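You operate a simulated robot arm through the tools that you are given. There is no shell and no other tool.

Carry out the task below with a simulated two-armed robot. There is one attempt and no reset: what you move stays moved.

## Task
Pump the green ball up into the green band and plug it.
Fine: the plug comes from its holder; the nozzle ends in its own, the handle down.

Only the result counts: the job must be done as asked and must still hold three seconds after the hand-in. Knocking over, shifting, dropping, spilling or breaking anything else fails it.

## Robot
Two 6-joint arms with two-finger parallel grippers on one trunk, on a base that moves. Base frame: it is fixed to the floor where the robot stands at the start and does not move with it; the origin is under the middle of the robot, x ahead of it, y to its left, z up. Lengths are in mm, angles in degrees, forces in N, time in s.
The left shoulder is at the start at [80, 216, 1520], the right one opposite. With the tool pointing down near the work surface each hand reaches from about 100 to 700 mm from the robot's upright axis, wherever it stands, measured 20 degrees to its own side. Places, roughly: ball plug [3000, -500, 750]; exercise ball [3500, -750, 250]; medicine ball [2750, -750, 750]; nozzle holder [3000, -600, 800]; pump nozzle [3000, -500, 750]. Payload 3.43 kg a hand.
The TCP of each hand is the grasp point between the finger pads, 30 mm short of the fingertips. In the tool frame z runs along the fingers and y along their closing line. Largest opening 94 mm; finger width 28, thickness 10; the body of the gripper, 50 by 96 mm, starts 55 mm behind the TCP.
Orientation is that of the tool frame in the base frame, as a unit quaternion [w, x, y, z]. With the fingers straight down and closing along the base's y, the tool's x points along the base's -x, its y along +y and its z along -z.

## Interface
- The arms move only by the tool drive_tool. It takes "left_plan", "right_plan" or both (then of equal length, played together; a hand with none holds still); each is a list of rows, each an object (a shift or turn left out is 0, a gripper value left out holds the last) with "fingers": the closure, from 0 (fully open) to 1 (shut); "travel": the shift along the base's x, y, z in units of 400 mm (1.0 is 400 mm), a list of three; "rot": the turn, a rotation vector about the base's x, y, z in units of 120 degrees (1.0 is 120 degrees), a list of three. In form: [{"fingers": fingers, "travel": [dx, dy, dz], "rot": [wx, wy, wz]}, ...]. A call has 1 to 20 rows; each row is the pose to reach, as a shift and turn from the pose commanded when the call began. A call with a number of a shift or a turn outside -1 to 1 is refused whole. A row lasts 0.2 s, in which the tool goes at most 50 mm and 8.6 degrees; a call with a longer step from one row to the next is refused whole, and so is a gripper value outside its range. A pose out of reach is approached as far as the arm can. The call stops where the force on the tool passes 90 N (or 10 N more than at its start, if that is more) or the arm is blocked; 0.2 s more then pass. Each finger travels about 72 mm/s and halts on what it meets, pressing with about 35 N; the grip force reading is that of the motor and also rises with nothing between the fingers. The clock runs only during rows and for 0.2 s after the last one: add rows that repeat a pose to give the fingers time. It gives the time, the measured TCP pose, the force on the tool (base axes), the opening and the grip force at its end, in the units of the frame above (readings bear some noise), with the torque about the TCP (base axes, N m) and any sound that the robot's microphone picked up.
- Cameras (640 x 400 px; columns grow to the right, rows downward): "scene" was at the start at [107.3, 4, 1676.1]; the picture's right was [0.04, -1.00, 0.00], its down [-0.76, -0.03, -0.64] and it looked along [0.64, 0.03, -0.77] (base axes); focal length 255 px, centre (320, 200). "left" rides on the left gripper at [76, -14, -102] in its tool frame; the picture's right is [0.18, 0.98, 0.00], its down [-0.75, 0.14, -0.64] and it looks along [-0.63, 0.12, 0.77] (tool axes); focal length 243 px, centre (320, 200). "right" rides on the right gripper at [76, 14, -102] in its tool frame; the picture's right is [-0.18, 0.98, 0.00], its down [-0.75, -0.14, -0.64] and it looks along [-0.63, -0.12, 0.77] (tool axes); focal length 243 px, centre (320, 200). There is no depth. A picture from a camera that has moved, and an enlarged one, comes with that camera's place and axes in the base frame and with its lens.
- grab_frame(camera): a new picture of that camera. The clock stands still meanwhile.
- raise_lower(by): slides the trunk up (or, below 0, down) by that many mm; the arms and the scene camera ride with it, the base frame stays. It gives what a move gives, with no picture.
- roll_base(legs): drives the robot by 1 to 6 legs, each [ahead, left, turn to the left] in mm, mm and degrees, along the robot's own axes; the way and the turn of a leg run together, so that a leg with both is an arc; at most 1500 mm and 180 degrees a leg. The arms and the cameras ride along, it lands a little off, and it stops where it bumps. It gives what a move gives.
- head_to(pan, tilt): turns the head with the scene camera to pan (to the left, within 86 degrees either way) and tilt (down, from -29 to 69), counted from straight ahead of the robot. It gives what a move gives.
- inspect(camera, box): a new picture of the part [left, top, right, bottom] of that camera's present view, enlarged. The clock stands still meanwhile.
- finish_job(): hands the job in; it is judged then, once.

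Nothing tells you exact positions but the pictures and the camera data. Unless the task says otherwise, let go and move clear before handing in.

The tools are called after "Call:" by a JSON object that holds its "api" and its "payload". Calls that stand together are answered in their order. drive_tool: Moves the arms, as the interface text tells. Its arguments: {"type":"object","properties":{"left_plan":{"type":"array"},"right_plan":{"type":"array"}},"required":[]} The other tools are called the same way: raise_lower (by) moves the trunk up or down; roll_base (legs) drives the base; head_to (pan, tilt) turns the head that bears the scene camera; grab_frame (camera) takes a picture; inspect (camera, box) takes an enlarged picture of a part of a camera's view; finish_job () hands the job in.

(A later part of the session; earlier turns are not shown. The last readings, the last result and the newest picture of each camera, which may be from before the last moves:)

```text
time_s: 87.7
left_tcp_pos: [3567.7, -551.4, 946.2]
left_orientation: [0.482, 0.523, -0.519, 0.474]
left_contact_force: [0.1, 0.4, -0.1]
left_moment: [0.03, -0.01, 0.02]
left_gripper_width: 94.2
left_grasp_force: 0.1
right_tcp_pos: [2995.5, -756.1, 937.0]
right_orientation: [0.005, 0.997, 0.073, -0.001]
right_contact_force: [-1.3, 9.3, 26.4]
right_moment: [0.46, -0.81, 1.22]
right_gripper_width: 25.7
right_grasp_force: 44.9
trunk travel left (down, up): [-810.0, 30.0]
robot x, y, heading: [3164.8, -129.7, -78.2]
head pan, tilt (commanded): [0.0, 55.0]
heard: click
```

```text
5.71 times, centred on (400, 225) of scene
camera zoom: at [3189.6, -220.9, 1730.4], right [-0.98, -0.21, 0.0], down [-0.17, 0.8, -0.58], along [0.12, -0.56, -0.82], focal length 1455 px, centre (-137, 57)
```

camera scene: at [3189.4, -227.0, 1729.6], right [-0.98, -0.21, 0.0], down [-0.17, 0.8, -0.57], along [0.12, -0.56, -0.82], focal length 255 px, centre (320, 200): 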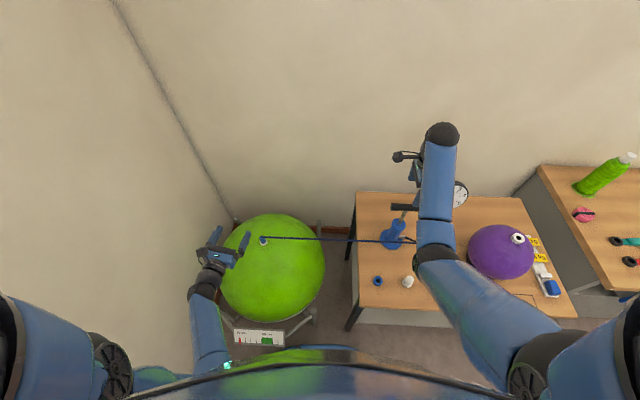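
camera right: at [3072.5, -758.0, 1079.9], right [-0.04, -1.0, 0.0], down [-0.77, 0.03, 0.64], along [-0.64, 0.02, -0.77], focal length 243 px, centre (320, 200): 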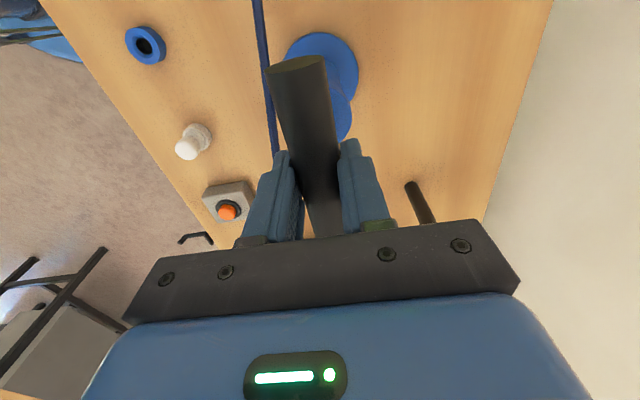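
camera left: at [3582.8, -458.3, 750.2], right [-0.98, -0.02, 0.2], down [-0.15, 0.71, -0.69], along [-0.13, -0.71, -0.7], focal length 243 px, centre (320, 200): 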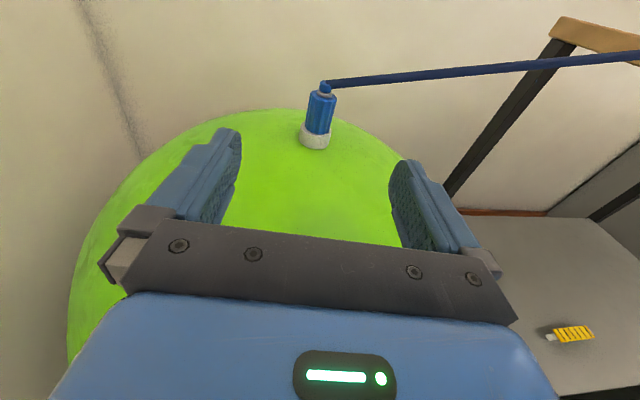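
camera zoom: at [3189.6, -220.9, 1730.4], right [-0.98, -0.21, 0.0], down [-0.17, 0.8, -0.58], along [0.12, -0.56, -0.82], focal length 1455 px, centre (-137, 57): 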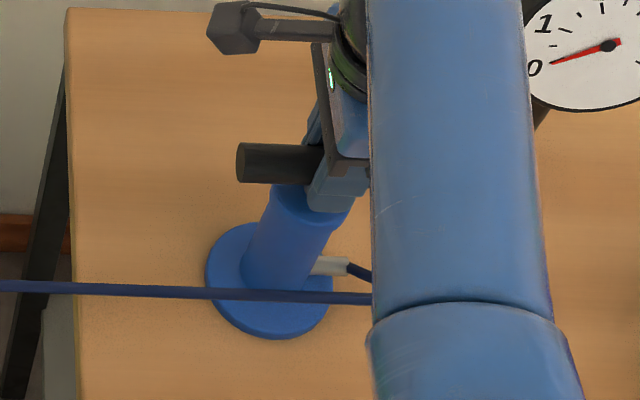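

A click was heard at the bottom, and the pointer has not moved yet. I pull the handle up fully, and watch the force.

Call:
{"api": "drive_tool", "payload": {"right_plan": [{"travel": [0, 0, 0.04]}, {"travel": [0, 0, 0.08]}, {"travel": [0, 0, 0.12]}, {"travel": [0, 0, 0.16]}, {"travel": [0, 0, 0.2]}, {"travel": [0, 0, 0.2]}]}}

Call:
{"api": "grab_frame", "payload": {"camera": "right"}}

Call:
{"api": "inspect", "payload": {"camera": "scene", "box": [228, 322, 292, 352]}}

```text
time_s: 89.1
left_tcp_pos: [3567.5, -555.5, 943.4]
left_orientation: [0.48, 0.525, -0.52, 0.473]
left_contact_force: [0.5, 0.1, -0.3]
left_moment: [-0.01, -0.02, -0.01]
left_gripper_width: 94.0
left_grasp_force: 0.0
right_tcp_pos: [2994.4, -755.8, 1013.0]
right_orientation: [0.0, 0.997, 0.074, -0.001]
right_contact_force: [-2.4, 0.8, -0.9]
right_moment: [0.04, -0.25, 0.92]
right_gripper_width: 25.7
right_grasp_force: 45.4
trunk travel left (down, up): [-810.0, 30.0]
robot x, y, heading: [3167.0, -127.4, -77.9]
head pan, tilt (commanded): [0.0, 55.0]
heard: click
```

```text
taken
camera right: at [3072.4, -757.8, 1114.1], right [-0.04, -1.0, 0.0], down [-0.77, 0.03, 0.64], along [-0.64, 0.02, -0.77], focal length 243 px, centre (320, 200)
```

right: 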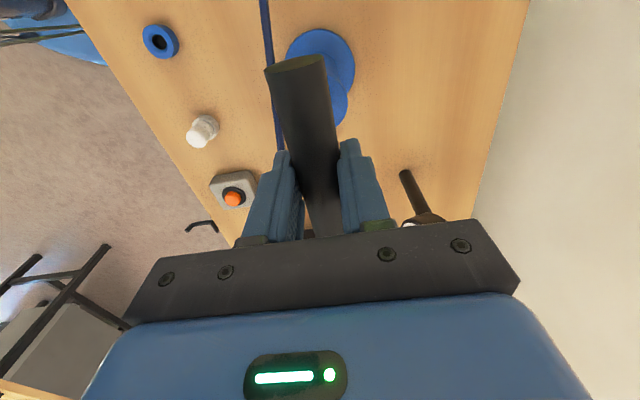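

```text
10.00 times, centred on (260, 337) of scene
camera zoom: at [3187.9, -228.0, 1729.6], right [-0.98, -0.21, 0.0], down [-0.17, 0.8, -0.57], along [0.12, -0.56, -0.82], focal length 2546 px, centre (920, -1170)
```

zoom: 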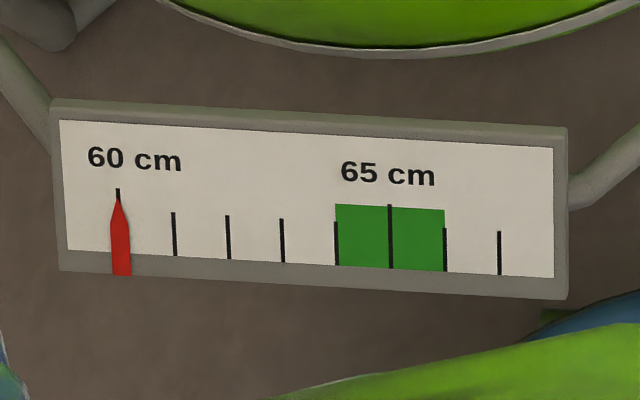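

A click at the top too. Now a full down stroke.

Call:
{"api": "drive_tool", "payload": {"right_plan": [{"travel": [0, 0, -0.04]}, {"travel": [0, 0, -0.08]}, {"travel": [0, 0, -0.12]}, {"travel": [0, 0, -0.16]}, {"travel": [0, 0, -0.195]}, {"travel": [0, 0, -0.195]}]}}

Call:
{"api": "inspect", "payload": {"camera": "scene", "box": [228, 322, 292, 352]}}

Call:
{"api": "inspect", "payload": {"camera": "scene", "box": [230, 210, 300, 270]}}

```text
time_s: 90.5
left_tcp_pos: [3567.6, -551.7, 945.5]
left_orientation: [0.481, 0.525, -0.52, 0.473]
left_contact_force: [-0.1, -0.9, 0.2]
left_moment: [0.03, 0.0, -0.01]
left_gripper_width: 94.2
left_grasp_force: 0.1
right_tcp_pos: [2994.6, -756.5, 935.3]
right_orientation: [0.002, 0.997, 0.072, 0.0]
right_contact_force: [-2.8, 12.5, 14.5]
right_moment: [0.18, -0.44, 1.09]
right_gripper_width: 25.6
right_grasp_force: 45.1
trunk travel left (down, up): [-810.0, 30.0]
robot x, y, heading: [3170.3, -125.4, -78.1]
head pan, tilt (commanded): [0.0, 55.0]
heard: click
```

```text
10.00 times, centred on (260, 337) of scene
camera zoom: at [3188.2, -221.9, 1730.1], right [-0.98, -0.21, 0.0], down [-0.17, 0.8, -0.58], along [0.12, -0.56, -0.82], focal length 2546 px, centre (920, -1170)
```

zoom: 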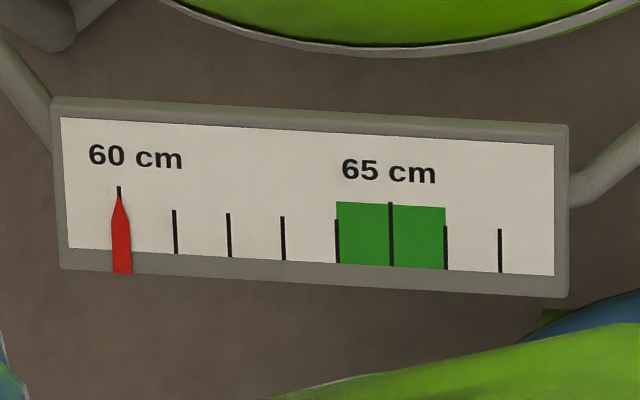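

```text
6.67 times, centred on (265, 240) of scene
camera zoom: at [3188.2, -221.9, 1730.1], right [-0.98, -0.21, 0.0], down [-0.17, 0.8, -0.58], along [0.12, -0.56, -0.82], focal length 1698 px, centre (687, -67)
```

zoom: 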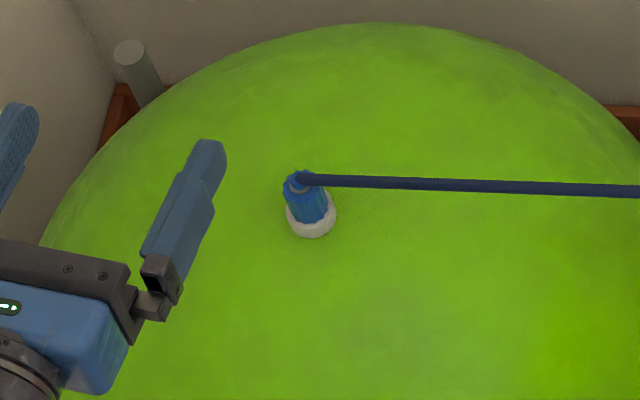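

The pointer still doesn't move, so the nozzle is probably resting on the valve but not pushed home. I check it closely with the left hand camera.

Call:
{"api": "grab_frame", "payload": {"camera": "left"}}

Call:
{"api": "inspect", "payload": {"camera": "left", "box": [290, 160, 350, 220]}}

```text
taken
camera left: at [3583.1, -456.0, 1030.9], right [-0.98, -0.01, 0.2], down [-0.15, 0.71, -0.69], along [-0.13, -0.71, -0.7], focal length 243 px, centre (320, 200)
```

left: 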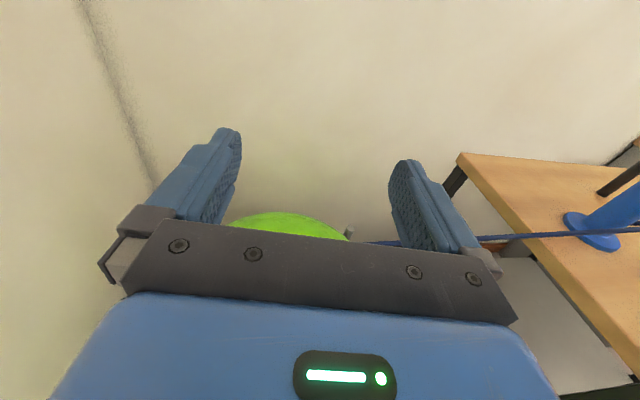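

```text
6.67 times, centred on (320, 190) of left
camera zoom: at [3583.1, -456.0, 1030.9], right [-0.98, -0.01, 0.2], down [-0.15, 0.71, -0.69], along [-0.13, -0.71, -0.7], focal length 1618 px, centre (320, 267)
```

zoom: 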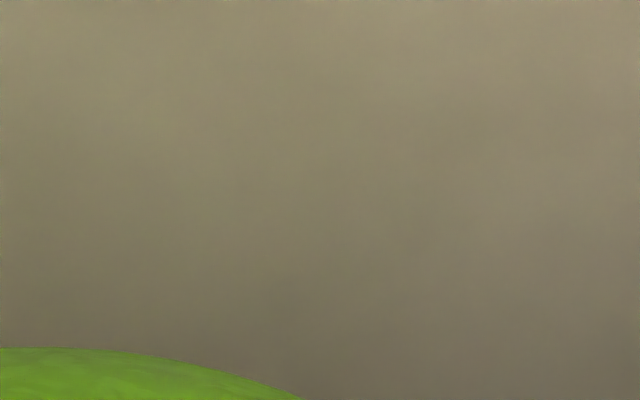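

I can't see it from here. I release the handle, park the right hand, and lower the trunk to bring the left hand back to the nozzle so I can press it home.

Call:
{"api": "drive_tool", "payload": {"right_plan": [{"fingers": 0.3}, {"fingers": 0.0}, {"fingers": 0.0}, {"travel": [0, 0, 0.1]}, {"travel": [0, 0, 0.2]}, {"travel": [0, 0, 0.3]}, {"travel": [0, 0, 0.38]}, {"travel": [-0.04, -0.03, 0.44]}, {"travel": [-0.1, -0.06, 0.52]}, {"travel": [-0.16, -0.1, 0.6]}, {"travel": [-0.22, -0.14, 0.68]}, {"travel": [-0.3, -0.17, 0.75]}, {"travel": [-0.38, -0.2, 0.82]}, {"travel": [-0.46, -0.23, 0.89]}, {"travel": [-0.54, -0.26, 0.96]}, {"travel": [-0.6, -0.28, 1.0]}]}}

Call:
{"api": "inspect", "payload": {"camera": "scene", "box": [360, 170, 480, 300]}}

```text
time_s: 93.9
left_tcp_pos: [3567.5, -554.7, 944.9]
left_orientation: [0.48, 0.525, -0.52, 0.473]
left_contact_force: [-0.1, -0.7, -0.2]
left_moment: [0.02, 0.02, 0.0]
left_gripper_width: 94.0
left_grasp_force: 0.1
right_tcp_pos: [2751.4, -877.3, 1331.9]
right_orientation: [0.0, 0.997, 0.074, 0.001]
right_contact_force: [0.5, 0.4, -0.2]
right_moment: [0.0, 0.0, 0.01]
right_gripper_width: 94.1
right_grasp_force: 0.0
right hand out of reach, approached as far as the arm can: row 7, 8, 9, 10, 11, 12, 13, 14, 15, 16
trunk travel left (down, up): [-810.0, 30.0]
robot x, y, heading: [3170.2, -129.1, -78.3]
head pan, tilt (commanded): [0.0, 55.0]
```

```text
3.08 times, centred on (420, 235) of scene
camera zoom: at [3187.2, -226.9, 1729.6], right [-0.98, -0.21, 0.0], down [-0.17, 0.8, -0.57], along [0.12, -0.56, -0.82], focal length 784 px, centre (12, 92)
```

zoom: 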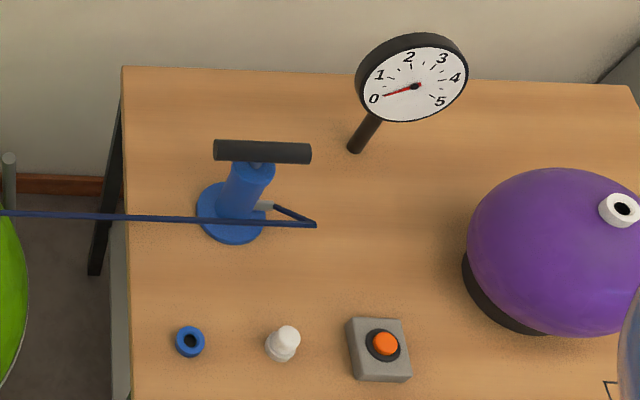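

The handle stays down. I lower the trunk and look at the nozzle with the left camera.

Call:
{"api": "raise_lower", "payload": {"by": -260}}

Call:
{"api": "grab_frame", "payload": {"camera": "left"}}

Call:
{"api": "inspect", "payload": {"camera": "left", "box": [280, 70, 360, 170]}}

```text
time_s: 96.6
left_tcp_pos: [3567.7, -554.6, 683.9]
left_orientation: [0.481, 0.524, -0.521, 0.472]
left_contact_force: [-0.7, -0.5, 0.1]
left_moment: [0.01, 0.01, 0.03]
left_gripper_width: 94.1
left_grasp_force: 0.1
right_tcp_pos: [2751.2, -879.4, 1070.5]
right_orientation: [0.0, 0.997, 0.074, 0.0]
right_contact_force: [1.1, -0.3, 0.3]
right_moment: [-0.01, 0.02, 0.01]
right_gripper_width: 94.0
right_grasp_force: 0.0
trunk travel left (down, up): [-550.0, 290.0]
robot x, y, heading: [3166.1, -126.5, -77.8]
head pan, tilt (commanded): [0.0, 55.0]
```

```text
taken
camera left: at [3583.3, -459.2, 769.6], right [-0.98, -0.02, 0.2], down [-0.15, 0.71, -0.69], along [-0.13, -0.7, -0.7], focal length 243 px, centre (320, 200)
```

left: 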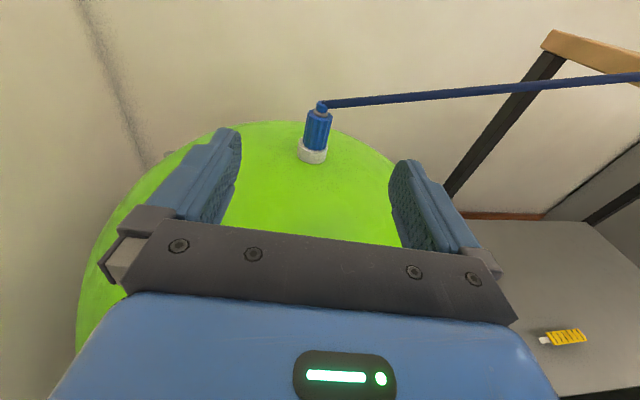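

```text
4.00 times, centred on (320, 120) of left
camera zoom: at [3583.3, -459.2, 769.6], right [-0.98, -0.02, 0.2], down [-0.15, 0.71, -0.69], along [-0.13, -0.7, -0.7], focal length 970 px, centre (320, 520)
```

zoom: 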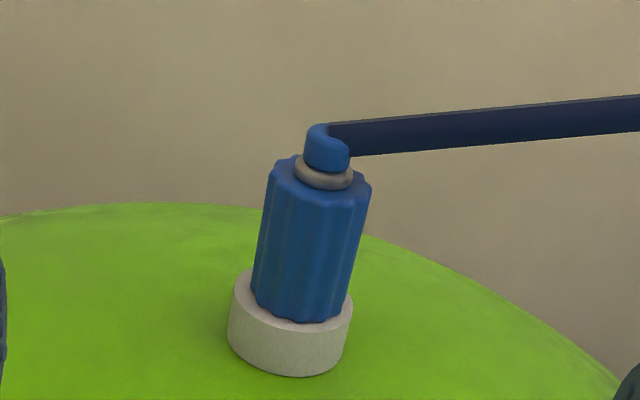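

The nozzle looks flush, but it may need a firm push to latch. I close the left fingers and press on its top from above.

Call:
{"api": "drive_tool", "payload": {"left_plan": [{"travel": [-0.005, 0, 0.11], "fingers": 1.0}, {"travel": [-0.0075, -0.06, 0.12], "fingers": 1.0}, {"travel": [-0.0075, -0.17, 0.12], "fingers": 1.0}, {"travel": [-0.0075, -0.27, 0.12], "fingers": 1.0}, {"travel": [-0.0075, -0.355, 0.12], "fingers": 1.0}, {"travel": [-0.0075, -0.355, 0.08]}, {"travel": [-0.0075, -0.355, 0.04]}, {"travel": [-0.0075, -0.355, 0.04]}]}}

Call:
{"api": "inspect", "payload": {"camera": "left", "box": [250, 110, 390, 245]}}

Call:
{"api": "inspect", "payload": {"camera": "scene", "box": [225, 180, 285, 230]}}

```text
time_s: 98.4
left_tcp_pos: [3564.4, -696.8, 698.9]
left_orientation: [0.48, 0.525, -0.519, 0.473]
left_contact_force: [-1.2, -0.1, 0.3]
left_moment: [0.0, 0.0, -0.02]
left_gripper_width: 0.0
left_grasp_force: 32.5
right_tcp_pos: [2751.1, -878.6, 1069.8]
right_orientation: [0.0, 0.997, 0.073, 0.001]
right_contact_force: [-0.1, -0.1, 0.4]
right_moment: [-0.02, -0.02, 0.01]
right_gripper_width: 94.0
right_grasp_force: 0.0
trunk travel left (down, up): [-550.0, 290.0]
robot x, y, heading: [3162.8, -127.0, -78.1]
head pan, tilt (commanded): [0.0, 55.0]
```

```text
2.96 times, centred on (320, 178) of left
camera zoom: at [3580.4, -600.9, 784.2], right [-0.98, -0.02, 0.2], down [-0.15, 0.71, -0.69], along [-0.13, -0.71, -0.7], focal length 719 px, centre (320, 267)
```

zoom: 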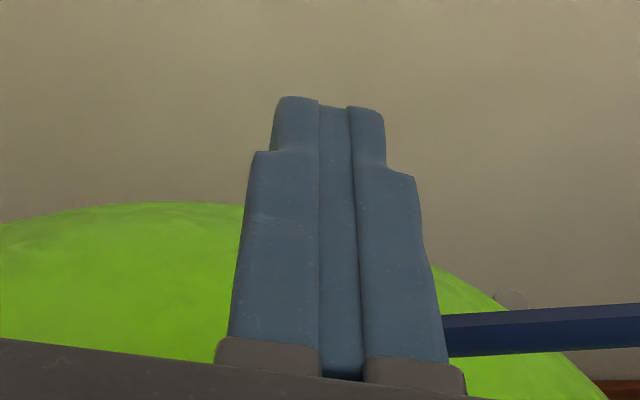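

```text
8.00 times, centred on (255, 205) of scene
camera zoom: at [3188.1, -227.9, 1469.5], right [-0.98, -0.21, 0.0], down [-0.17, 0.8, -0.57], along [0.12, -0.56, -0.82], focal length 2037 px, centre (840, 160)
```

zoom: 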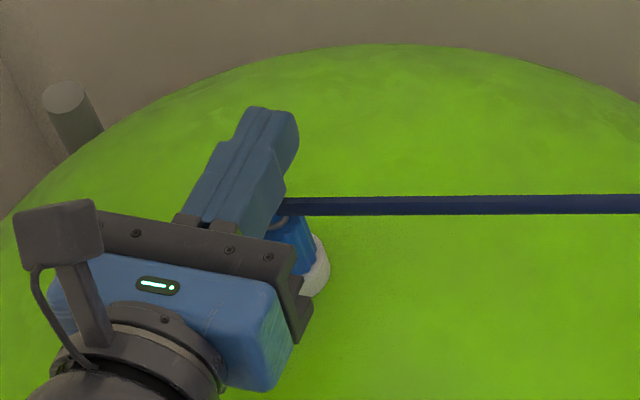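

The closed fingers are right above the nozzle. I press down in small steps.

Call:
{"api": "drive_tool", "payload": {"left_plan": [{"travel": [0, 0, -0.015]}, {"travel": [0, 0, -0.03]}, {"travel": [0, 0, -0.045]}, {"travel": [0, 0, -0.055]}, {"travel": [0, 0, -0.055]}]}}

```text
time_s: 99.6
left_tcp_pos: [3564.9, -699.0, 676.9]
left_orientation: [0.481, 0.524, -0.52, 0.473]
left_contact_force: [-0.3, -0.7, 0.5]
left_moment: [0.02, -0.02, 0.0]
left_gripper_width: 0.1
left_grasp_force: 33.3
right_tcp_pos: [2750.5, -878.1, 1070.3]
right_orientation: [-0.001, 0.997, 0.073, 0.0]
right_contact_force: [-0.8, -0.4, -0.2]
right_moment: [0.03, -0.01, 0.0]
right_gripper_width: 94.0
right_grasp_force: 0.1
trunk travel left (down, up): [-550.0, 290.0]
robot x, y, heading: [3169.2, -128.9, -78.0]
head pan, tilt (commanded): [0.0, 55.0]
```

Call:
{"api": "drive_tool", "payload": {"left_plan": [{"travel": [0, 0, -0.0075]}, {"travel": [0, 0, -0.015]}, {"travel": [0, 0, -0.0225]}, {"travel": [0, 0, -0.0225]}]}}

Call:
{"api": "inspect", "payload": {"camera": "scene", "box": [225, 180, 285, 230]}}

```text
time_s: 100.6
left_tcp_pos: [3567.0, -697.7, 672.5]
left_orientation: [0.482, 0.523, -0.519, 0.475]
left_contact_force: [4.9, -3.3, 17.4]
left_moment: [-0.17, -0.07, -0.01]
left_gripper_width: 0.1
left_grasp_force: 32.9
right_tcp_pos: [2751.3, -877.0, 1070.3]
right_orientation: [0.001, 0.997, 0.074, 0.001]
right_contact_force: [0.4, -1.0, -0.5]
right_moment: [-0.02, 0.0, -0.01]
right_gripper_width: 93.8
right_grasp_force: 0.0
trunk travel left (down, up): [-550.0, 290.0]
robot x, y, heading: [3166.1, -127.4, -78.0]
head pan, tilt (commanded): [0.0, 55.0]
```

```text
8.00 times, centred on (255, 205) of scene
camera zoom: at [3187.3, -225.9, 1469.9], right [-0.98, -0.21, 0.0], down [-0.17, 0.8, -0.57], along [0.12, -0.56, -0.82], focal length 2037 px, centre (840, 160)
```

zoom: 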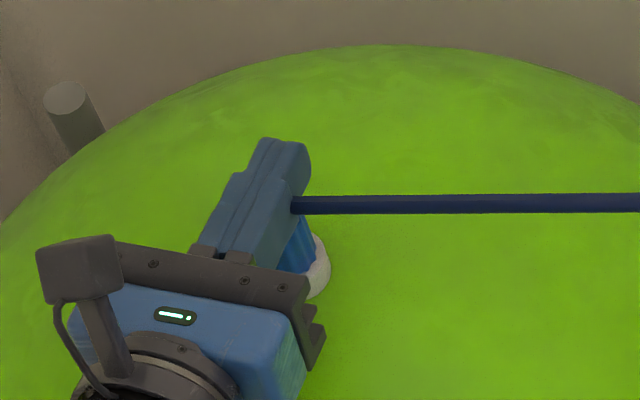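

Call:
{"api": "drive_tool", "payload": {"left_plan": [{"travel": [0, 0, -0.008]}, {"travel": [0, 0, -0.016]}, {"travel": [0, 0, -0.024]}, {"travel": [0, 0, -0.024]}]}}

```text
time_s: 101.6
left_tcp_pos: [3565.3, -698.4, 673.4]
left_orientation: [0.484, 0.518, -0.517, 0.48]
left_contact_force: [7.6, 8.6, 51.1]
left_moment: [-0.02, -0.2, 0.05]
left_gripper_width: 0.0
left_grasp_force: 33.1
right_tcp_pos: [2750.0, -873.9, 1075.4]
right_orientation: [0.003, 0.997, 0.075, 0.001]
right_contact_force: [0.0, -0.4, 0.6]
right_moment: [0.04, 0.02, -0.02]
right_gripper_width: 93.8
right_grasp_force: 0.1
trunk travel left (down, up): [-550.0, 290.0]
robot x, y, heading: [3166.3, -130.6, -77.9]
head pan, tilt (commanded): [0.0, 55.0]
```

Call:
{"api": "drive_tool", "payload": {"left_plan": [{"travel": [0, 0, -0.006]}, {"travel": [0, 0, -0.012]}, {"travel": [0, 0, -0.018]}, {"travel": [0, 0, -0.018]}]}}

```text
time_s: 102.6
left_tcp_pos: [3564.9, -699.4, 673.0]
left_orientation: [-0.488, -0.512, 0.514, -0.485]
left_contact_force: [4.1, 17.5, 69.8]
left_moment: [0.28, -0.19, 0.07]
left_gripper_width: 0.0
left_grasp_force: 32.7
right_tcp_pos: [2747.0, -869.5, 1076.9]
right_orientation: [0.005, 0.997, 0.075, 0.002]
right_contact_force: [0.8, 0.1, 0.2]
right_moment: [-0.01, -0.02, 0.03]
right_gripper_width: 94.0
right_grasp_force: 0.0
trunk travel left (down, up): [-550.0, 290.0]
robot x, y, heading: [3164.4, -130.5, -78.1]
head pan, tilt (commanded): [0.0, 55.0]
```

Call:
{"api": "drive_tool", "payload": {"left_plan": [{"travel": [0, 0, 0.02]}, {"travel": [0, 0, 0.045]}, {"travel": [0, 0, 0.07]}]}}

Call:
{"api": "inspect", "payload": {"camera": "scene", "box": [200, 300, 290, 350]}}

Call:
{"api": "inspect", "payload": {"camera": "scene", "box": [225, 180, 285, 230]}}

```text
time_s: 103.4
left_tcp_pos: [3561.7, -694.8, 676.8]
left_orientation: [0.479, 0.528, -0.522, 0.469]
left_contact_force: [-0.8, 0.1, 0.3]
left_moment: [0.02, 0.0, 0.03]
left_gripper_width: 0.0
left_grasp_force: 32.4
right_tcp_pos: [2749.7, -879.3, 1069.0]
right_orientation: [-0.001, 0.997, 0.073, 0.0]
right_contact_force: [0.2, 0.0, 0.3]
right_moment: [-0.01, 0.01, 0.09]
right_gripper_width: 94.3
right_grasp_force: 0.0
trunk travel left (down, up): [-550.0, 290.0]
robot x, y, heading: [3169.1, -129.5, -78.3]
head pan, tilt (commanded): [0.0, 55.0]
```

```text
7.11 times, centred on (245, 325) of scene
camera zoom: at [3187.6, -228.9, 1468.6], right [-0.98, -0.21, 0.0], down [-0.17, 0.8, -0.57], along [0.12, -0.56, -0.82], focal length 1811 px, centre (853, -689)
```

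zoom: 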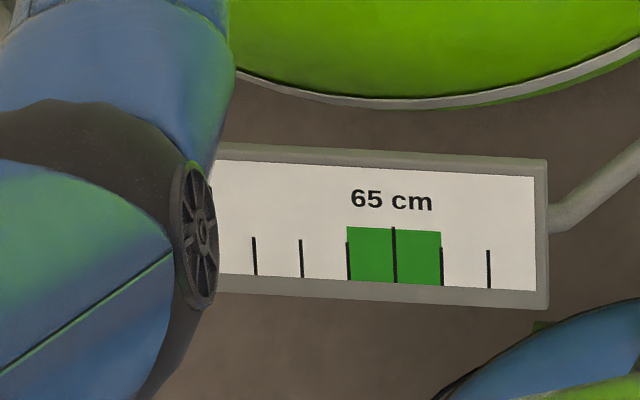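

```text
8.00 times, centred on (255, 205) of scene
camera zoom: at [3187.6, -228.9, 1468.6], right [-0.98, -0.21, 0.0], down [-0.17, 0.8, -0.57], along [0.12, -0.56, -0.82], focal length 2037 px, centre (840, 160)
```

zoom: 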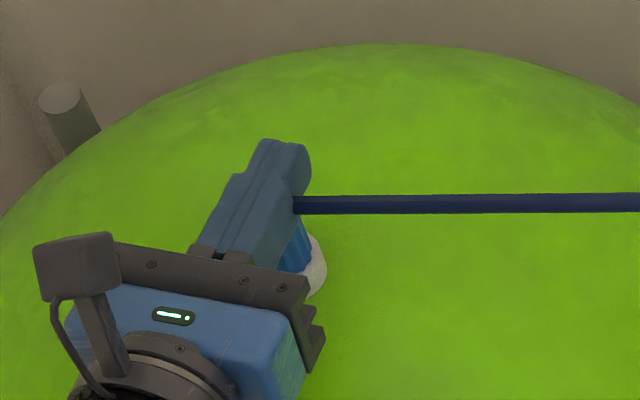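

The nozzle is bottomed hard at 70 N. I back the left hand off, move the base back about 70 mm so that both the pump and the valve are workable at this trunk height, and test again.

Call:
{"api": "drive_tool", "payload": {"left_plan": [{"travel": [0.005, 0, 0.08]}, {"travel": [0.01, 0.05, 0.12]}, {"travel": [0.01, 0.16, 0.12]}, {"travel": [0.01, 0.26, 0.12]}, {"travel": [0.01, 0.35, 0.08]}]}}

Call:
{"api": "inspect", "payload": {"camera": "left", "box": [270, 60, 370, 180]}}

Call:
{"api": "roll_base", "payload": {"legs": [[-70, 0, 0]]}}

Call:
{"api": "grab_frame", "payload": {"camera": "scene"}}

```text
time_s: 104.6
left_tcp_pos: [3567.7, -553.4, 712.7]
left_orientation: [0.481, 0.525, -0.52, 0.473]
left_contact_force: [-0.2, -0.1, 0.2]
left_moment: [-0.01, 0.04, 0.01]
left_gripper_width: 0.0
left_grasp_force: 32.9
right_tcp_pos: [2751.4, -878.6, 1070.9]
right_orientation: [0.0, 0.997, 0.074, 0.0]
right_contact_force: [0.4, -0.1, -0.2]
right_moment: [-0.02, 0.03, -0.04]
right_gripper_width: 94.2
right_grasp_force: 0.1
trunk travel left (down, up): [-550.0, 290.0]
robot x, y, heading: [3167.9, -129.4, -77.8]
head pan, tilt (commanded): [0.0, 55.0]
```

```text
3.33 times, centred on (320, 120) of left
camera zoom: at [3583.8, -457.9, 797.7], right [-0.98, -0.02, 0.2], down [-0.15, 0.71, -0.69], along [-0.13, -0.71, -0.7], focal length 809 px, centre (320, 467)
```

zoom: 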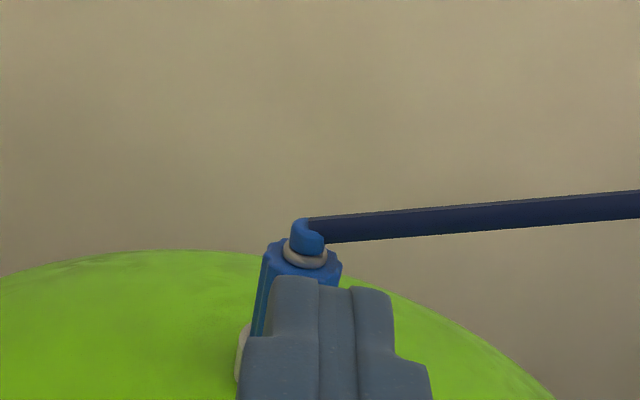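

```text
time_s: 105.6
left_tcp_pos: [3554.8, -489.3, 711.5]
left_orientation: [0.479, 0.526, -0.52, 0.472]
left_contact_force: [-0.5, -0.5, -0.5]
left_moment: [0.02, -0.03, -0.03]
left_gripper_width: 0.0
left_grasp_force: 33.3
right_tcp_pos: [2738.8, -816.6, 1068.3]
right_orientation: [-0.003, 0.997, 0.074, 0.0]
right_contact_force: [0.8, -0.7, -0.3]
right_moment: [0.0, 0.01, 0.0]
right_gripper_width: 94.4
right_grasp_force: 0.1
trunk travel left (down, up): [-550.0, 290.0]
robot x, y, heading: [3152.8, -61.8, -78.0]
head pan, tilt (commanded): [0.0, 55.0]
```

```text
taken
camera scene: at [3174.9, -166.6, 1469.0], right [-0.98, -0.21, 0.0], down [-0.17, 0.8, -0.57], along [0.12, -0.56, -0.82], focal length 255 px, centre (320, 200)
```

scene: 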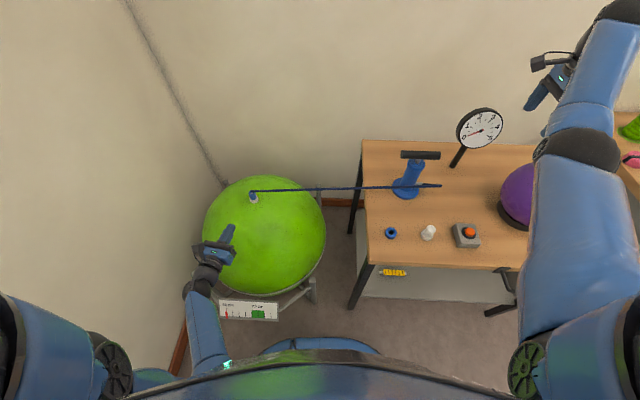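

Call:
{"api": "inspect", "payload": {"camera": "scene", "box": [215, 295, 285, 325]}}

Call:
{"api": "inspect", "payload": {"camera": "scene", "box": [230, 170, 290, 220]}}

```text
9.14 times, centred on (250, 310) of scene
camera zoom: at [3174.9, -166.6, 1469.0], right [-0.98, -0.21, 0.0], down [-0.17, 0.8, -0.57], along [0.12, -0.56, -0.82], focal length 2328 px, centre (960, -806)
```

zoom: 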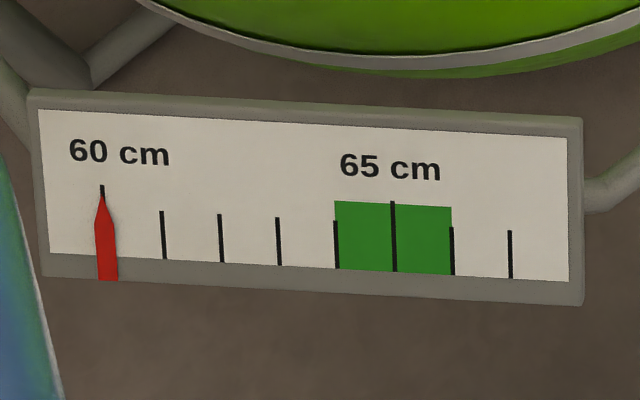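

```text
8.00 times, centred on (260, 195) of scene
camera zoom: at [3174.9, -166.6, 1469.0], right [-0.98, -0.21, 0.0], down [-0.17, 0.8, -0.57], along [0.12, -0.56, -0.82], focal length 2037 px, centre (800, 240)
```

zoom: 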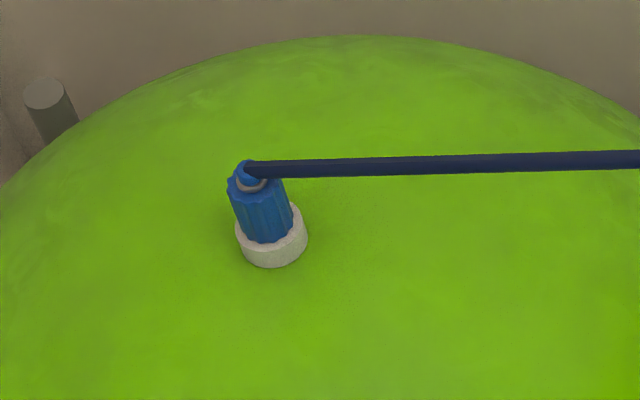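

I bring the right hand back over the handle, grip it, and test a full stroke again from here.

Call:
{"api": "drive_tool", "payload": {"right_plan": [{"travel": [0.1, 0.0, 0]}, {"travel": [0.2, 0.03, 0]}, {"travel": [0.3, 0.06, 0]}, {"travel": [0.4, 0.09, 0]}, {"travel": [0.5, 0.12, 0]}, {"travel": [0.6, 0.15, 0]}, {"travel": [0.6405, 0.151, -0.05]}, {"travel": [0.6405, 0.151, -0.13]}]}}

Call:
{"api": "grab_frame", "payload": {"camera": "right"}}

```text
time_s: 107.4
left_tcp_pos: [3554.3, -489.1, 712.3]
left_orientation: [0.479, 0.526, -0.52, 0.473]
left_contact_force: [-0.2, -0.6, -0.2]
left_moment: [-0.02, 0.0, 0.01]
left_gripper_width: 0.0
left_grasp_force: 33.2
right_tcp_pos: [2998.9, -834.2, 995.2]
right_orientation: [0.0, 0.997, 0.074, 0.001]
right_contact_force: [0.1, -0.2, 0.2]
right_moment: [0.0, 0.01, 0.0]
right_gripper_width: 93.9
right_grasp_force: 0.1
right hand out of reach, approached as far as the arm can: row 1, 2, 3, 4, 5, 6, 7, 8
trunk travel left (down, up): [-550.0, 290.0]
robot x, y, heading: [3151.2, -62.3, -78.1]
head pan, tilt (commanded): [0.0, 55.0]
```

```text
taken
camera right: at [3076.4, -834.7, 1097.2], right [-0.04, -1.0, 0.0], down [-0.77, 0.03, 0.64], along [-0.64, 0.02, -0.77], focal length 243 px, centre (320, 200)
```

right: 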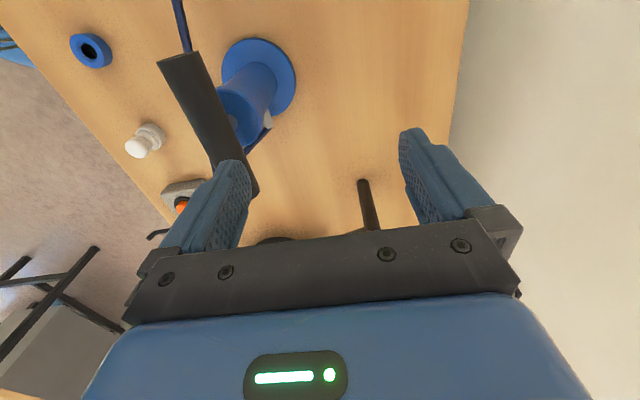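

At this height the arm can't come close enough; raising the trunk 130 mm fixes that.

Call:
{"api": "raise_lower", "payload": {"by": 140}}

Call:
{"api": "drive_tool", "payload": {"right_plan": [{"travel": [-0.005, 0.05, -0.08]}, {"travel": [-0.01, 0.1, -0.17]}, {"travel": [-0.01, 0.15, -0.26]}, {"travel": [-0.01, 0.194, -0.34]}, {"travel": [-0.01, 0.194, -0.41]}, {"travel": [-0.01, 0.194, -0.475]}, {"travel": [-0.01, 0.194, -0.475]}]}}

Call:
{"api": "grab_frame", "payload": {"camera": "right"}}

```text
time_s: 109.1
left_tcp_pos: [3554.9, -488.2, 852.1]
left_orientation: [0.481, 0.525, -0.519, 0.473]
left_contact_force: [0.2, -0.4, -0.5]
left_moment: [0.01, 0.0, 0.0]
left_gripper_width: 0.0
left_grasp_force: 32.8
right_tcp_pos: [2998.6, -832.2, 1134.3]
right_orientation: [-0.001, 0.997, 0.074, 0.0]
right_contact_force: [0.3, -0.1, 0.8]
right_moment: [-0.01, 0.01, -0.03]
right_gripper_width: 94.2
right_grasp_force: 0.0
trunk travel left (down, up): [-690.0, 150.0]
robot x, y, heading: [3153.3, -65.6, -78.3]
head pan, tilt (commanded): [0.0, 55.0]
```

```text
time_s: 110.7
left_tcp_pos: [3554.8, -489.0, 851.4]
left_orientation: [0.48, 0.526, -0.519, 0.473]
left_contact_force: [-0.4, -0.3, 0.2]
left_moment: [0.0, -0.02, -0.02]
left_gripper_width: 0.1
left_grasp_force: 33.4
right_tcp_pos: [2995.3, -754.4, 946.1]
right_orientation: [0.0, 0.997, 0.073, -0.001]
right_contact_force: [0.0, 0.6, -0.9]
right_moment: [0.0, -0.01, -0.01]
right_gripper_width: 93.9
right_grasp_force: 0.1
right hand out of reach, approached as far as the arm can: row 1, 2, 3
trunk travel left (down, up): [-690.0, 150.0]
robot x, y, heading: [3153.1, -64.7, -78.1]
head pan, tilt (commanded): [0.0, 55.0]
```

```text
taken
camera right: at [3073.3, -755.4, 1049.0], right [-0.04, -1.0, 0.0], down [-0.77, 0.03, 0.64], along [-0.64, 0.02, -0.77], focal length 243 px, centre (320, 200)
```

right: 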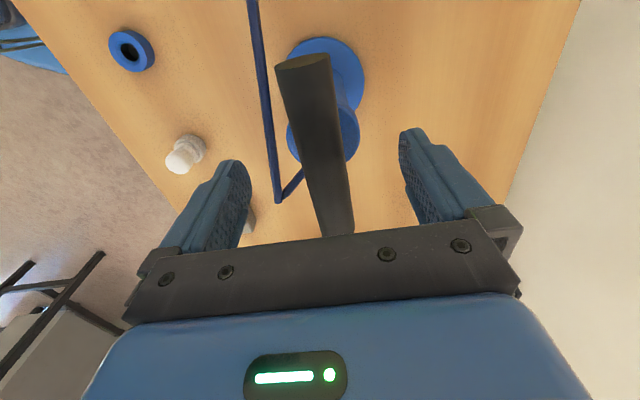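

Call:
{"api": "drive_tool", "payload": {"right_plan": [{"travel": [0, -0.01, -0.0275]}, {"travel": [0, -0.01, -0.0275], "fingers": 1.0}, {"travel": [0, -0.01, -0.0275], "fingers": 1.0}, {"travel": [0, -0.01, -0.0275], "fingers": 1.0}, {"travel": [0, -0.01, -0.0275], "fingers": 1.0}, {"travel": [0, -0.01, -0.0275], "fingers": 1.0}]}}

Call:
{"api": "drive_tool", "payload": {"right_plan": [{"travel": [0, 0, 0.04]}, {"travel": [0, 0, 0.08]}, {"travel": [0, 0, 0.12]}, {"travel": [0, 0, 0.16]}, {"travel": [0, 0, 0.2]}, {"travel": [0, 0, 0.24]}, {"travel": [0, 0, 0.24]}]}}

Call:
{"api": "inspect", "payload": {"camera": "scene", "box": [360, 130, 460, 230]}}

```text
time_s: 112.1
left_tcp_pos: [3554.7, -486.8, 852.3]
left_orientation: [0.48, 0.525, -0.519, 0.474]
left_contact_force: [-0.2, -0.7, 0.2]
left_moment: [0.04, -0.02, -0.01]
left_gripper_width: 0.1
left_grasp_force: 33.0
right_tcp_pos: [2995.9, -755.8, 936.2]
right_orientation: [0.001, 0.997, 0.074, 0.001]
right_contact_force: [-2.2, 9.3, 2.7]
right_moment: [0.12, 0.17, 1.13]
right_gripper_width: 26.0
right_grasp_force: 45.0
trunk travel left (down, up): [-690.0, 150.0]
robot x, y, heading: [3153.2, -61.4, -77.9]
head pan, tilt (commanded): [0.0, 55.0]
```

```text
time_s: 113.7
left_tcp_pos: [3553.7, -486.1, 853.5]
left_orientation: [0.481, 0.524, -0.519, 0.474]
left_contact_force: [-0.6, 0.9, 0.3]
left_moment: [-0.01, 0.01, 0.01]
left_gripper_width: 0.1
left_grasp_force: 32.6
right_tcp_pos: [2994.6, -757.1, 1016.2]
right_orientation: [-0.012, 0.997, 0.074, 0.0]
right_contact_force: [1.9, 51.5, -30.6]
right_moment: [0.22, 0.14, 0.8]
right_gripper_width: 25.7
right_grasp_force: 45.0
right hand out of reach, approached as far as the arm can: row 5, 6, 7
trunk travel left (down, up): [-690.0, 150.0]
robot x, y, heading: [3154.7, -64.3, -78.3]
head pan, tilt (commanded): [0.0, 55.0]
heard: click
```

```text
4.00 times, centred on (410, 180) of scene
camera zoom: at [3173.7, -154.8, 1609.6], right [-0.98, -0.21, 0.0], down [-0.17, 0.8, -0.58], along [0.12, -0.56, -0.82], focal length 1019 px, centre (-40, 280)
```

zoom: 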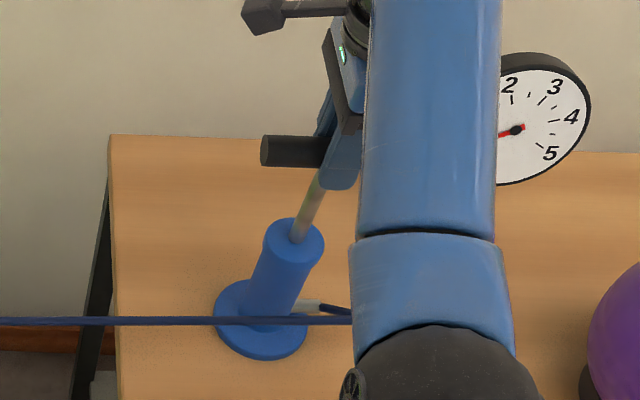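

Click at the top. Now the down stroke, correcting the sideways pull.

Call:
{"api": "drive_tool", "payload": {"right_plan": [{"travel": [0, 0.02, -0.04]}, {"travel": [0, 0.03, -0.08]}, {"travel": [0, 0.03, -0.12]}, {"travel": [0, 0.03, -0.16]}, {"travel": [0, 0.03, -0.2]}, {"travel": [0, 0.03, -0.2]}]}}

Call:
{"api": "inspect", "payload": {"camera": "scene", "box": [210, 295, 290, 345]}}

```text
time_s: 115.1
left_tcp_pos: [3553.8, -488.6, 853.5]
left_orientation: [0.48, 0.525, -0.52, 0.473]
left_contact_force: [-0.3, 0.0, 0.1]
left_moment: [-0.01, -0.01, 0.0]
left_gripper_width: 0.2
left_grasp_force: 32.3
right_tcp_pos: [2995.0, -755.9, 941.5]
right_orientation: [0.001, 0.997, 0.074, 0.0]
right_contact_force: [-6.8, 6.9, 1.5]
right_moment: [-0.22, 0.83, 1.03]
right_gripper_width: 25.5
right_grasp_force: 45.3
trunk travel left (down, up): [-690.0, 150.0]
robot x, y, heading: [3156.0, -60.1, -78.2]
head pan, tilt (commanded): [0.0, 55.0]
heard: click
```

```text
8.00 times, centred on (250, 320) of scene
camera zoom: at [3173.1, -160.6, 1609.7], right [-0.98, -0.21, 0.0], down [-0.17, 0.8, -0.57], along [0.12, -0.56, -0.82], focal length 2037 px, centre (880, -760)
```

zoom: 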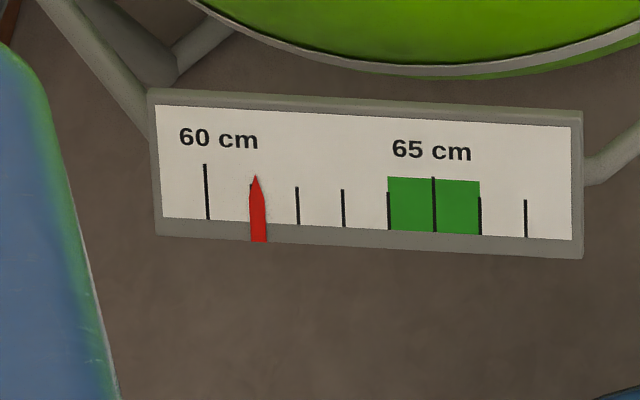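

The pointer jumped to about 61.1 — pumping works now, roughly 1.1 cm per stroke. For cleaner strokes I release, raise the trunk 40 mm, and regrip.

Call:
{"api": "drive_tool", "payload": {"right_plan": [{"fingers": 0.4}, {"fingers": 0.2}, {"fingers": 0.2}]}}

Call:
{"api": "raise_lower", "payload": {"by": 45}}

Call:
{"api": "inspect", "payload": {"camera": "scene", "box": [210, 295, 290, 345]}}

Call:
{"api": "inspect", "payload": {"camera": "scene", "box": [360, 140, 460, 240]}}

```text
time_s: 115.9
left_tcp_pos: [3554.6, -488.4, 851.9]
left_orientation: [0.48, 0.525, -0.519, 0.473]
left_contact_force: [0.4, 0.9, -0.8]
left_moment: [-0.02, 0.02, 0.0]
left_gripper_width: 0.0
left_grasp_force: 33.4
right_tcp_pos: [2995.2, -756.9, 941.0]
right_orientation: [0.0, 0.997, 0.074, 0.0]
right_contact_force: [0.3, -0.2, -0.9]
right_moment: [0.0, -0.01, 0.0]
right_gripper_width: 75.5
right_grasp_force: 0.1
trunk travel left (down, up): [-690.0, 150.0]
robot x, y, heading: [3147.9, -63.4, -78.2]
head pan, tilt (commanded): [0.0, 55.0]
```

```text
time_s: 116.8
left_tcp_pos: [3555.1, -489.5, 896.6]
left_orientation: [0.48, 0.525, -0.52, 0.472]
left_contact_force: [-0.2, -0.1, 0.4]
left_moment: [0.01, 0.0, -0.02]
left_gripper_width: 0.1
left_grasp_force: 33.3
right_tcp_pos: [2997.2, -757.0, 985.6]
right_orientation: [0.0, 0.997, 0.075, 0.0]
right_contact_force: [0.3, -0.1, -0.9]
right_moment: [0.0, 0.01, 0.01]
right_gripper_width: 75.6
right_grasp_force: 0.0
trunk travel left (down, up): [-735.0, 105.0]
robot x, y, heading: [3151.8, -64.0, -78.1]
head pan, tilt (commanded): [0.0, 55.0]
```

```text
8.00 times, centred on (250, 320) of scene
camera zoom: at [3174.6, -162.8, 1654.5], right [-0.98, -0.21, 0.0], down [-0.17, 0.8, -0.57], along [0.12, -0.56, -0.82], focal length 2037 px, centre (880, -760)
```

zoom: 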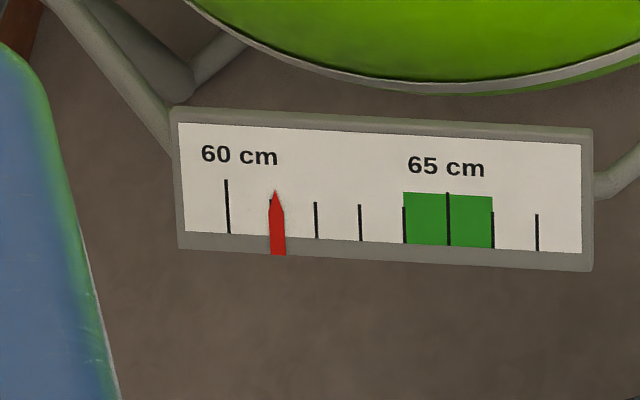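

```text
4.00 times, centred on (410, 190) of scene
camera zoom: at [3174.6, -162.8, 1654.5], right [-0.98, -0.21, 0.0], down [-0.17, 0.8, -0.57], along [0.12, -0.56, -0.82], focal length 1019 px, centre (-40, 240)
```

zoom: 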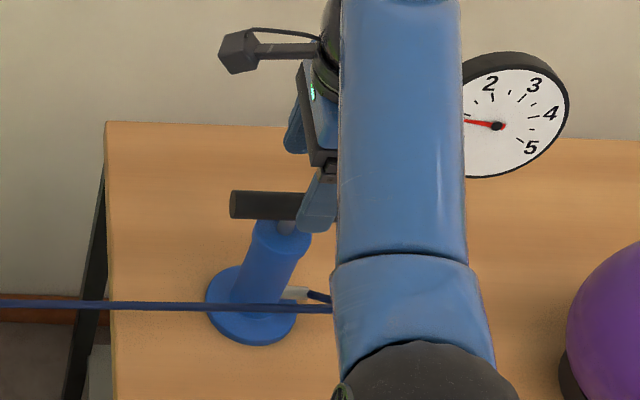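

Call:
{"api": "drive_tool", "payload": {"right_plan": [{"travel": [0, 0, -0.06], "fingers": 0.2}, {"travel": [0, 0, -0.12], "fingers": 0.2}, {"travel": [0, 0, -0.12], "fingers": 1.0}, {"travel": [0, 0, -0.12], "fingers": 1.0}, {"travel": [0, 0, -0.12], "fingers": 1.0}, {"travel": [0, 0, -0.12], "fingers": 1.0}]}}

Call:
{"api": "drive_tool", "payload": {"right_plan": [{"travel": [0, 0, 0.045]}, {"travel": [0, 0, 0.09]}, {"travel": [0, 0, 0.135]}, {"travel": [0, 0, 0.185]}, {"travel": [0, 0, 0.195]}, {"travel": [0, 0, 0.195]}]}}

```text
time_s: 118.2
left_tcp_pos: [3553.5, -488.7, 896.9]
left_orientation: [0.48, 0.526, -0.521, 0.472]
left_contact_force: [-0.7, 0.4, 1.5]
left_moment: [0.03, 0.01, 0.01]
left_gripper_width: 0.0
left_grasp_force: 32.9
right_tcp_pos: [2995.6, -755.5, 936.5]
right_orientation: [-0.001, 0.997, 0.075, 0.001]
right_contact_force: [-0.7, -1.2, -0.7]
right_moment: [-0.06, 0.15, 0.62]
right_gripper_width: 28.8
right_grasp_force: 44.2
trunk travel left (down, up): [-735.0, 105.0]
robot x, y, heading: [3155.0, -64.5, -77.9]
head pan, tilt (commanded): [0.0, 55.0]
```

```text
time_s: 119.6
left_tcp_pos: [3554.4, -487.6, 898.0]
left_orientation: [0.48, 0.525, -0.52, 0.473]
left_contact_force: [0.6, -0.2, -1.1]
left_moment: [0.04, 0.03, 0.0]
left_gripper_width: 0.1
left_grasp_force: 32.9
right_tcp_pos: [2996.2, -756.1, 1015.1]
right_orientation: [0.001, 0.997, 0.074, 0.0]
right_contact_force: [1.9, 0.2, 0.5]
right_moment: [-0.04, 0.06, 0.79]
right_gripper_width: 26.2
right_grasp_force: 45.3
trunk travel left (down, up): [-735.0, 105.0]
robot x, y, heading: [3153.5, -63.8, -78.4]
head pan, tilt (commanded): [0.0, 55.0]
heard: click
```

Clean up-stroke with a click. Now down, and read the scale.

Call:
{"api": "drive_tool", "payload": {"right_plan": [{"travel": [0, 0, -0.045]}, {"travel": [0, 0, -0.09]}, {"travel": [0, 0, -0.135]}, {"travel": [0, 0, -0.18]}, {"travel": [0, 0, -0.2]}, {"travel": [0, 0, -0.2]}]}}

Call:
{"api": "inspect", "payload": {"camera": "scene", "box": [210, 295, 290, 345]}}

Call:
{"api": "inspect", "payload": {"camera": "scene", "box": [220, 190, 320, 260]}}

```text
time_s: 121.0
left_tcp_pos: [3553.0, -488.1, 896.7]
left_orientation: [0.48, 0.525, -0.52, 0.473]
left_contact_force: [-0.5, -0.5, 0.4]
left_moment: [0.04, 0.01, -0.02]
left_gripper_width: 0.0
left_grasp_force: 33.2
right_tcp_pos: [2995.8, -756.2, 936.1]
right_orientation: [0.0, 0.997, 0.073, 0.0]
right_contact_force: [-7.0, 1.9, 1.9]
right_moment: [-0.22, 0.49, 0.87]
right_gripper_width: 25.8
right_grasp_force: 44.8
trunk travel left (down, up): [-735.0, 105.0]
robot x, y, heading: [3154.2, -63.5, -77.9]
head pan, tilt (commanded): [0.0, 55.0]
heard: click
```

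```text
8.00 times, centred on (250, 320) of scene
camera zoom: at [3173.1, -161.5, 1654.6], right [-0.98, -0.21, 0.0], down [-0.17, 0.8, -0.57], along [0.12, -0.56, -0.82], focal length 2037 px, centre (880, -760)
```

zoom: 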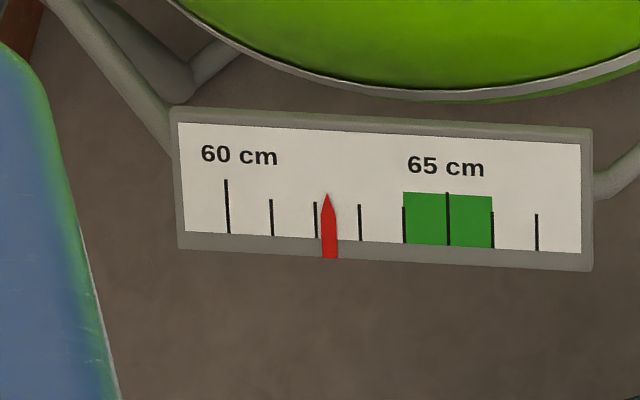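

```text
5.71 times, centred on (270, 225) of scene
camera zoom: at [3173.1, -161.5, 1654.6], right [-0.98, -0.21, 0.0], down [-0.17, 0.8, -0.57], along [0.12, -0.56, -0.82], focal length 1455 px, centre (606, 57)
```

zoom: 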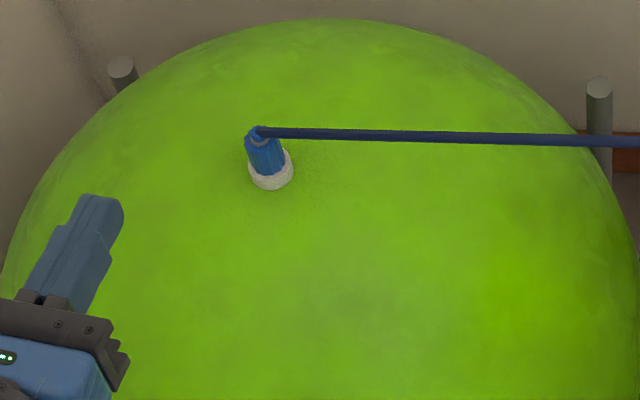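

62.3 now: about 1.15 cm per stroke. Another full stroke.

Call:
{"api": "drive_tool", "payload": {"right_plan": [{"travel": [0, 0, 0.045]}, {"travel": [0, 0, 0.09]}, {"travel": [0, 0, 0.135]}, {"travel": [0, 0, 0.185]}, {"travel": [0, 0, 0.2]}, {"travel": [0, 0, 0.2]}, {"travel": [0, 0, 0.155]}, {"travel": [0, 0, 0.11]}, {"travel": [0, 0, 0.065]}, {"travel": [0, 0, 0.02]}, {"travel": [0, 0, 0.0]}, {"travel": [0, 0, 0.0]}]}}

Call:
{"api": "inspect", "payload": {"camera": "scene", "box": [210, 295, 290, 345]}}

```text
time_s: 123.6
left_tcp_pos: [3556.3, -487.3, 897.8]
left_orientation: [0.481, 0.524, -0.52, 0.473]
left_contact_force: [-0.1, 0.2, 1.3]
left_moment: [0.02, -0.04, 0.01]
left_gripper_width: 0.3
left_grasp_force: 32.9
right_tcp_pos: [2996.1, -756.1, 936.1]
right_orientation: [0.0, 0.997, 0.074, 0.0]
right_contact_force: [-0.5, 9.8, 2.5]
right_moment: [-0.01, 0.06, 0.89]
right_gripper_width: 25.7
right_grasp_force: 44.7
trunk travel left (down, up): [-735.0, 105.0]
robot x, y, heading: [3153.5, -63.9, -77.9]
head pan, tilt (commanded): [0.0, 55.0]
heard: click, click
```

```text
8.00 times, centred on (250, 320) of scene
camera zoom: at [3174.7, -159.6, 1654.7], right [-0.98, -0.21, 0.0], down [-0.17, 0.8, -0.57], along [0.12, -0.56, -0.82], focal length 2037 px, centre (880, -760)
```

zoom: 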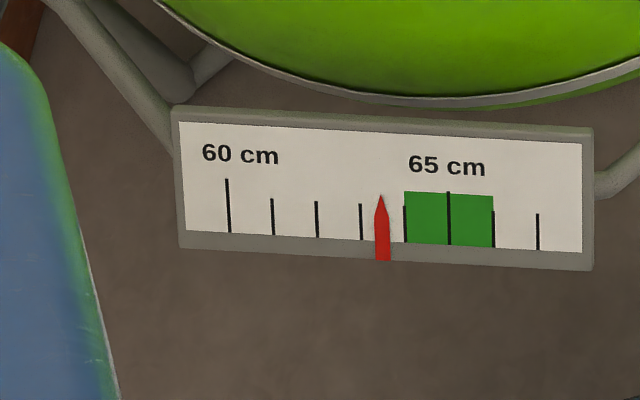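

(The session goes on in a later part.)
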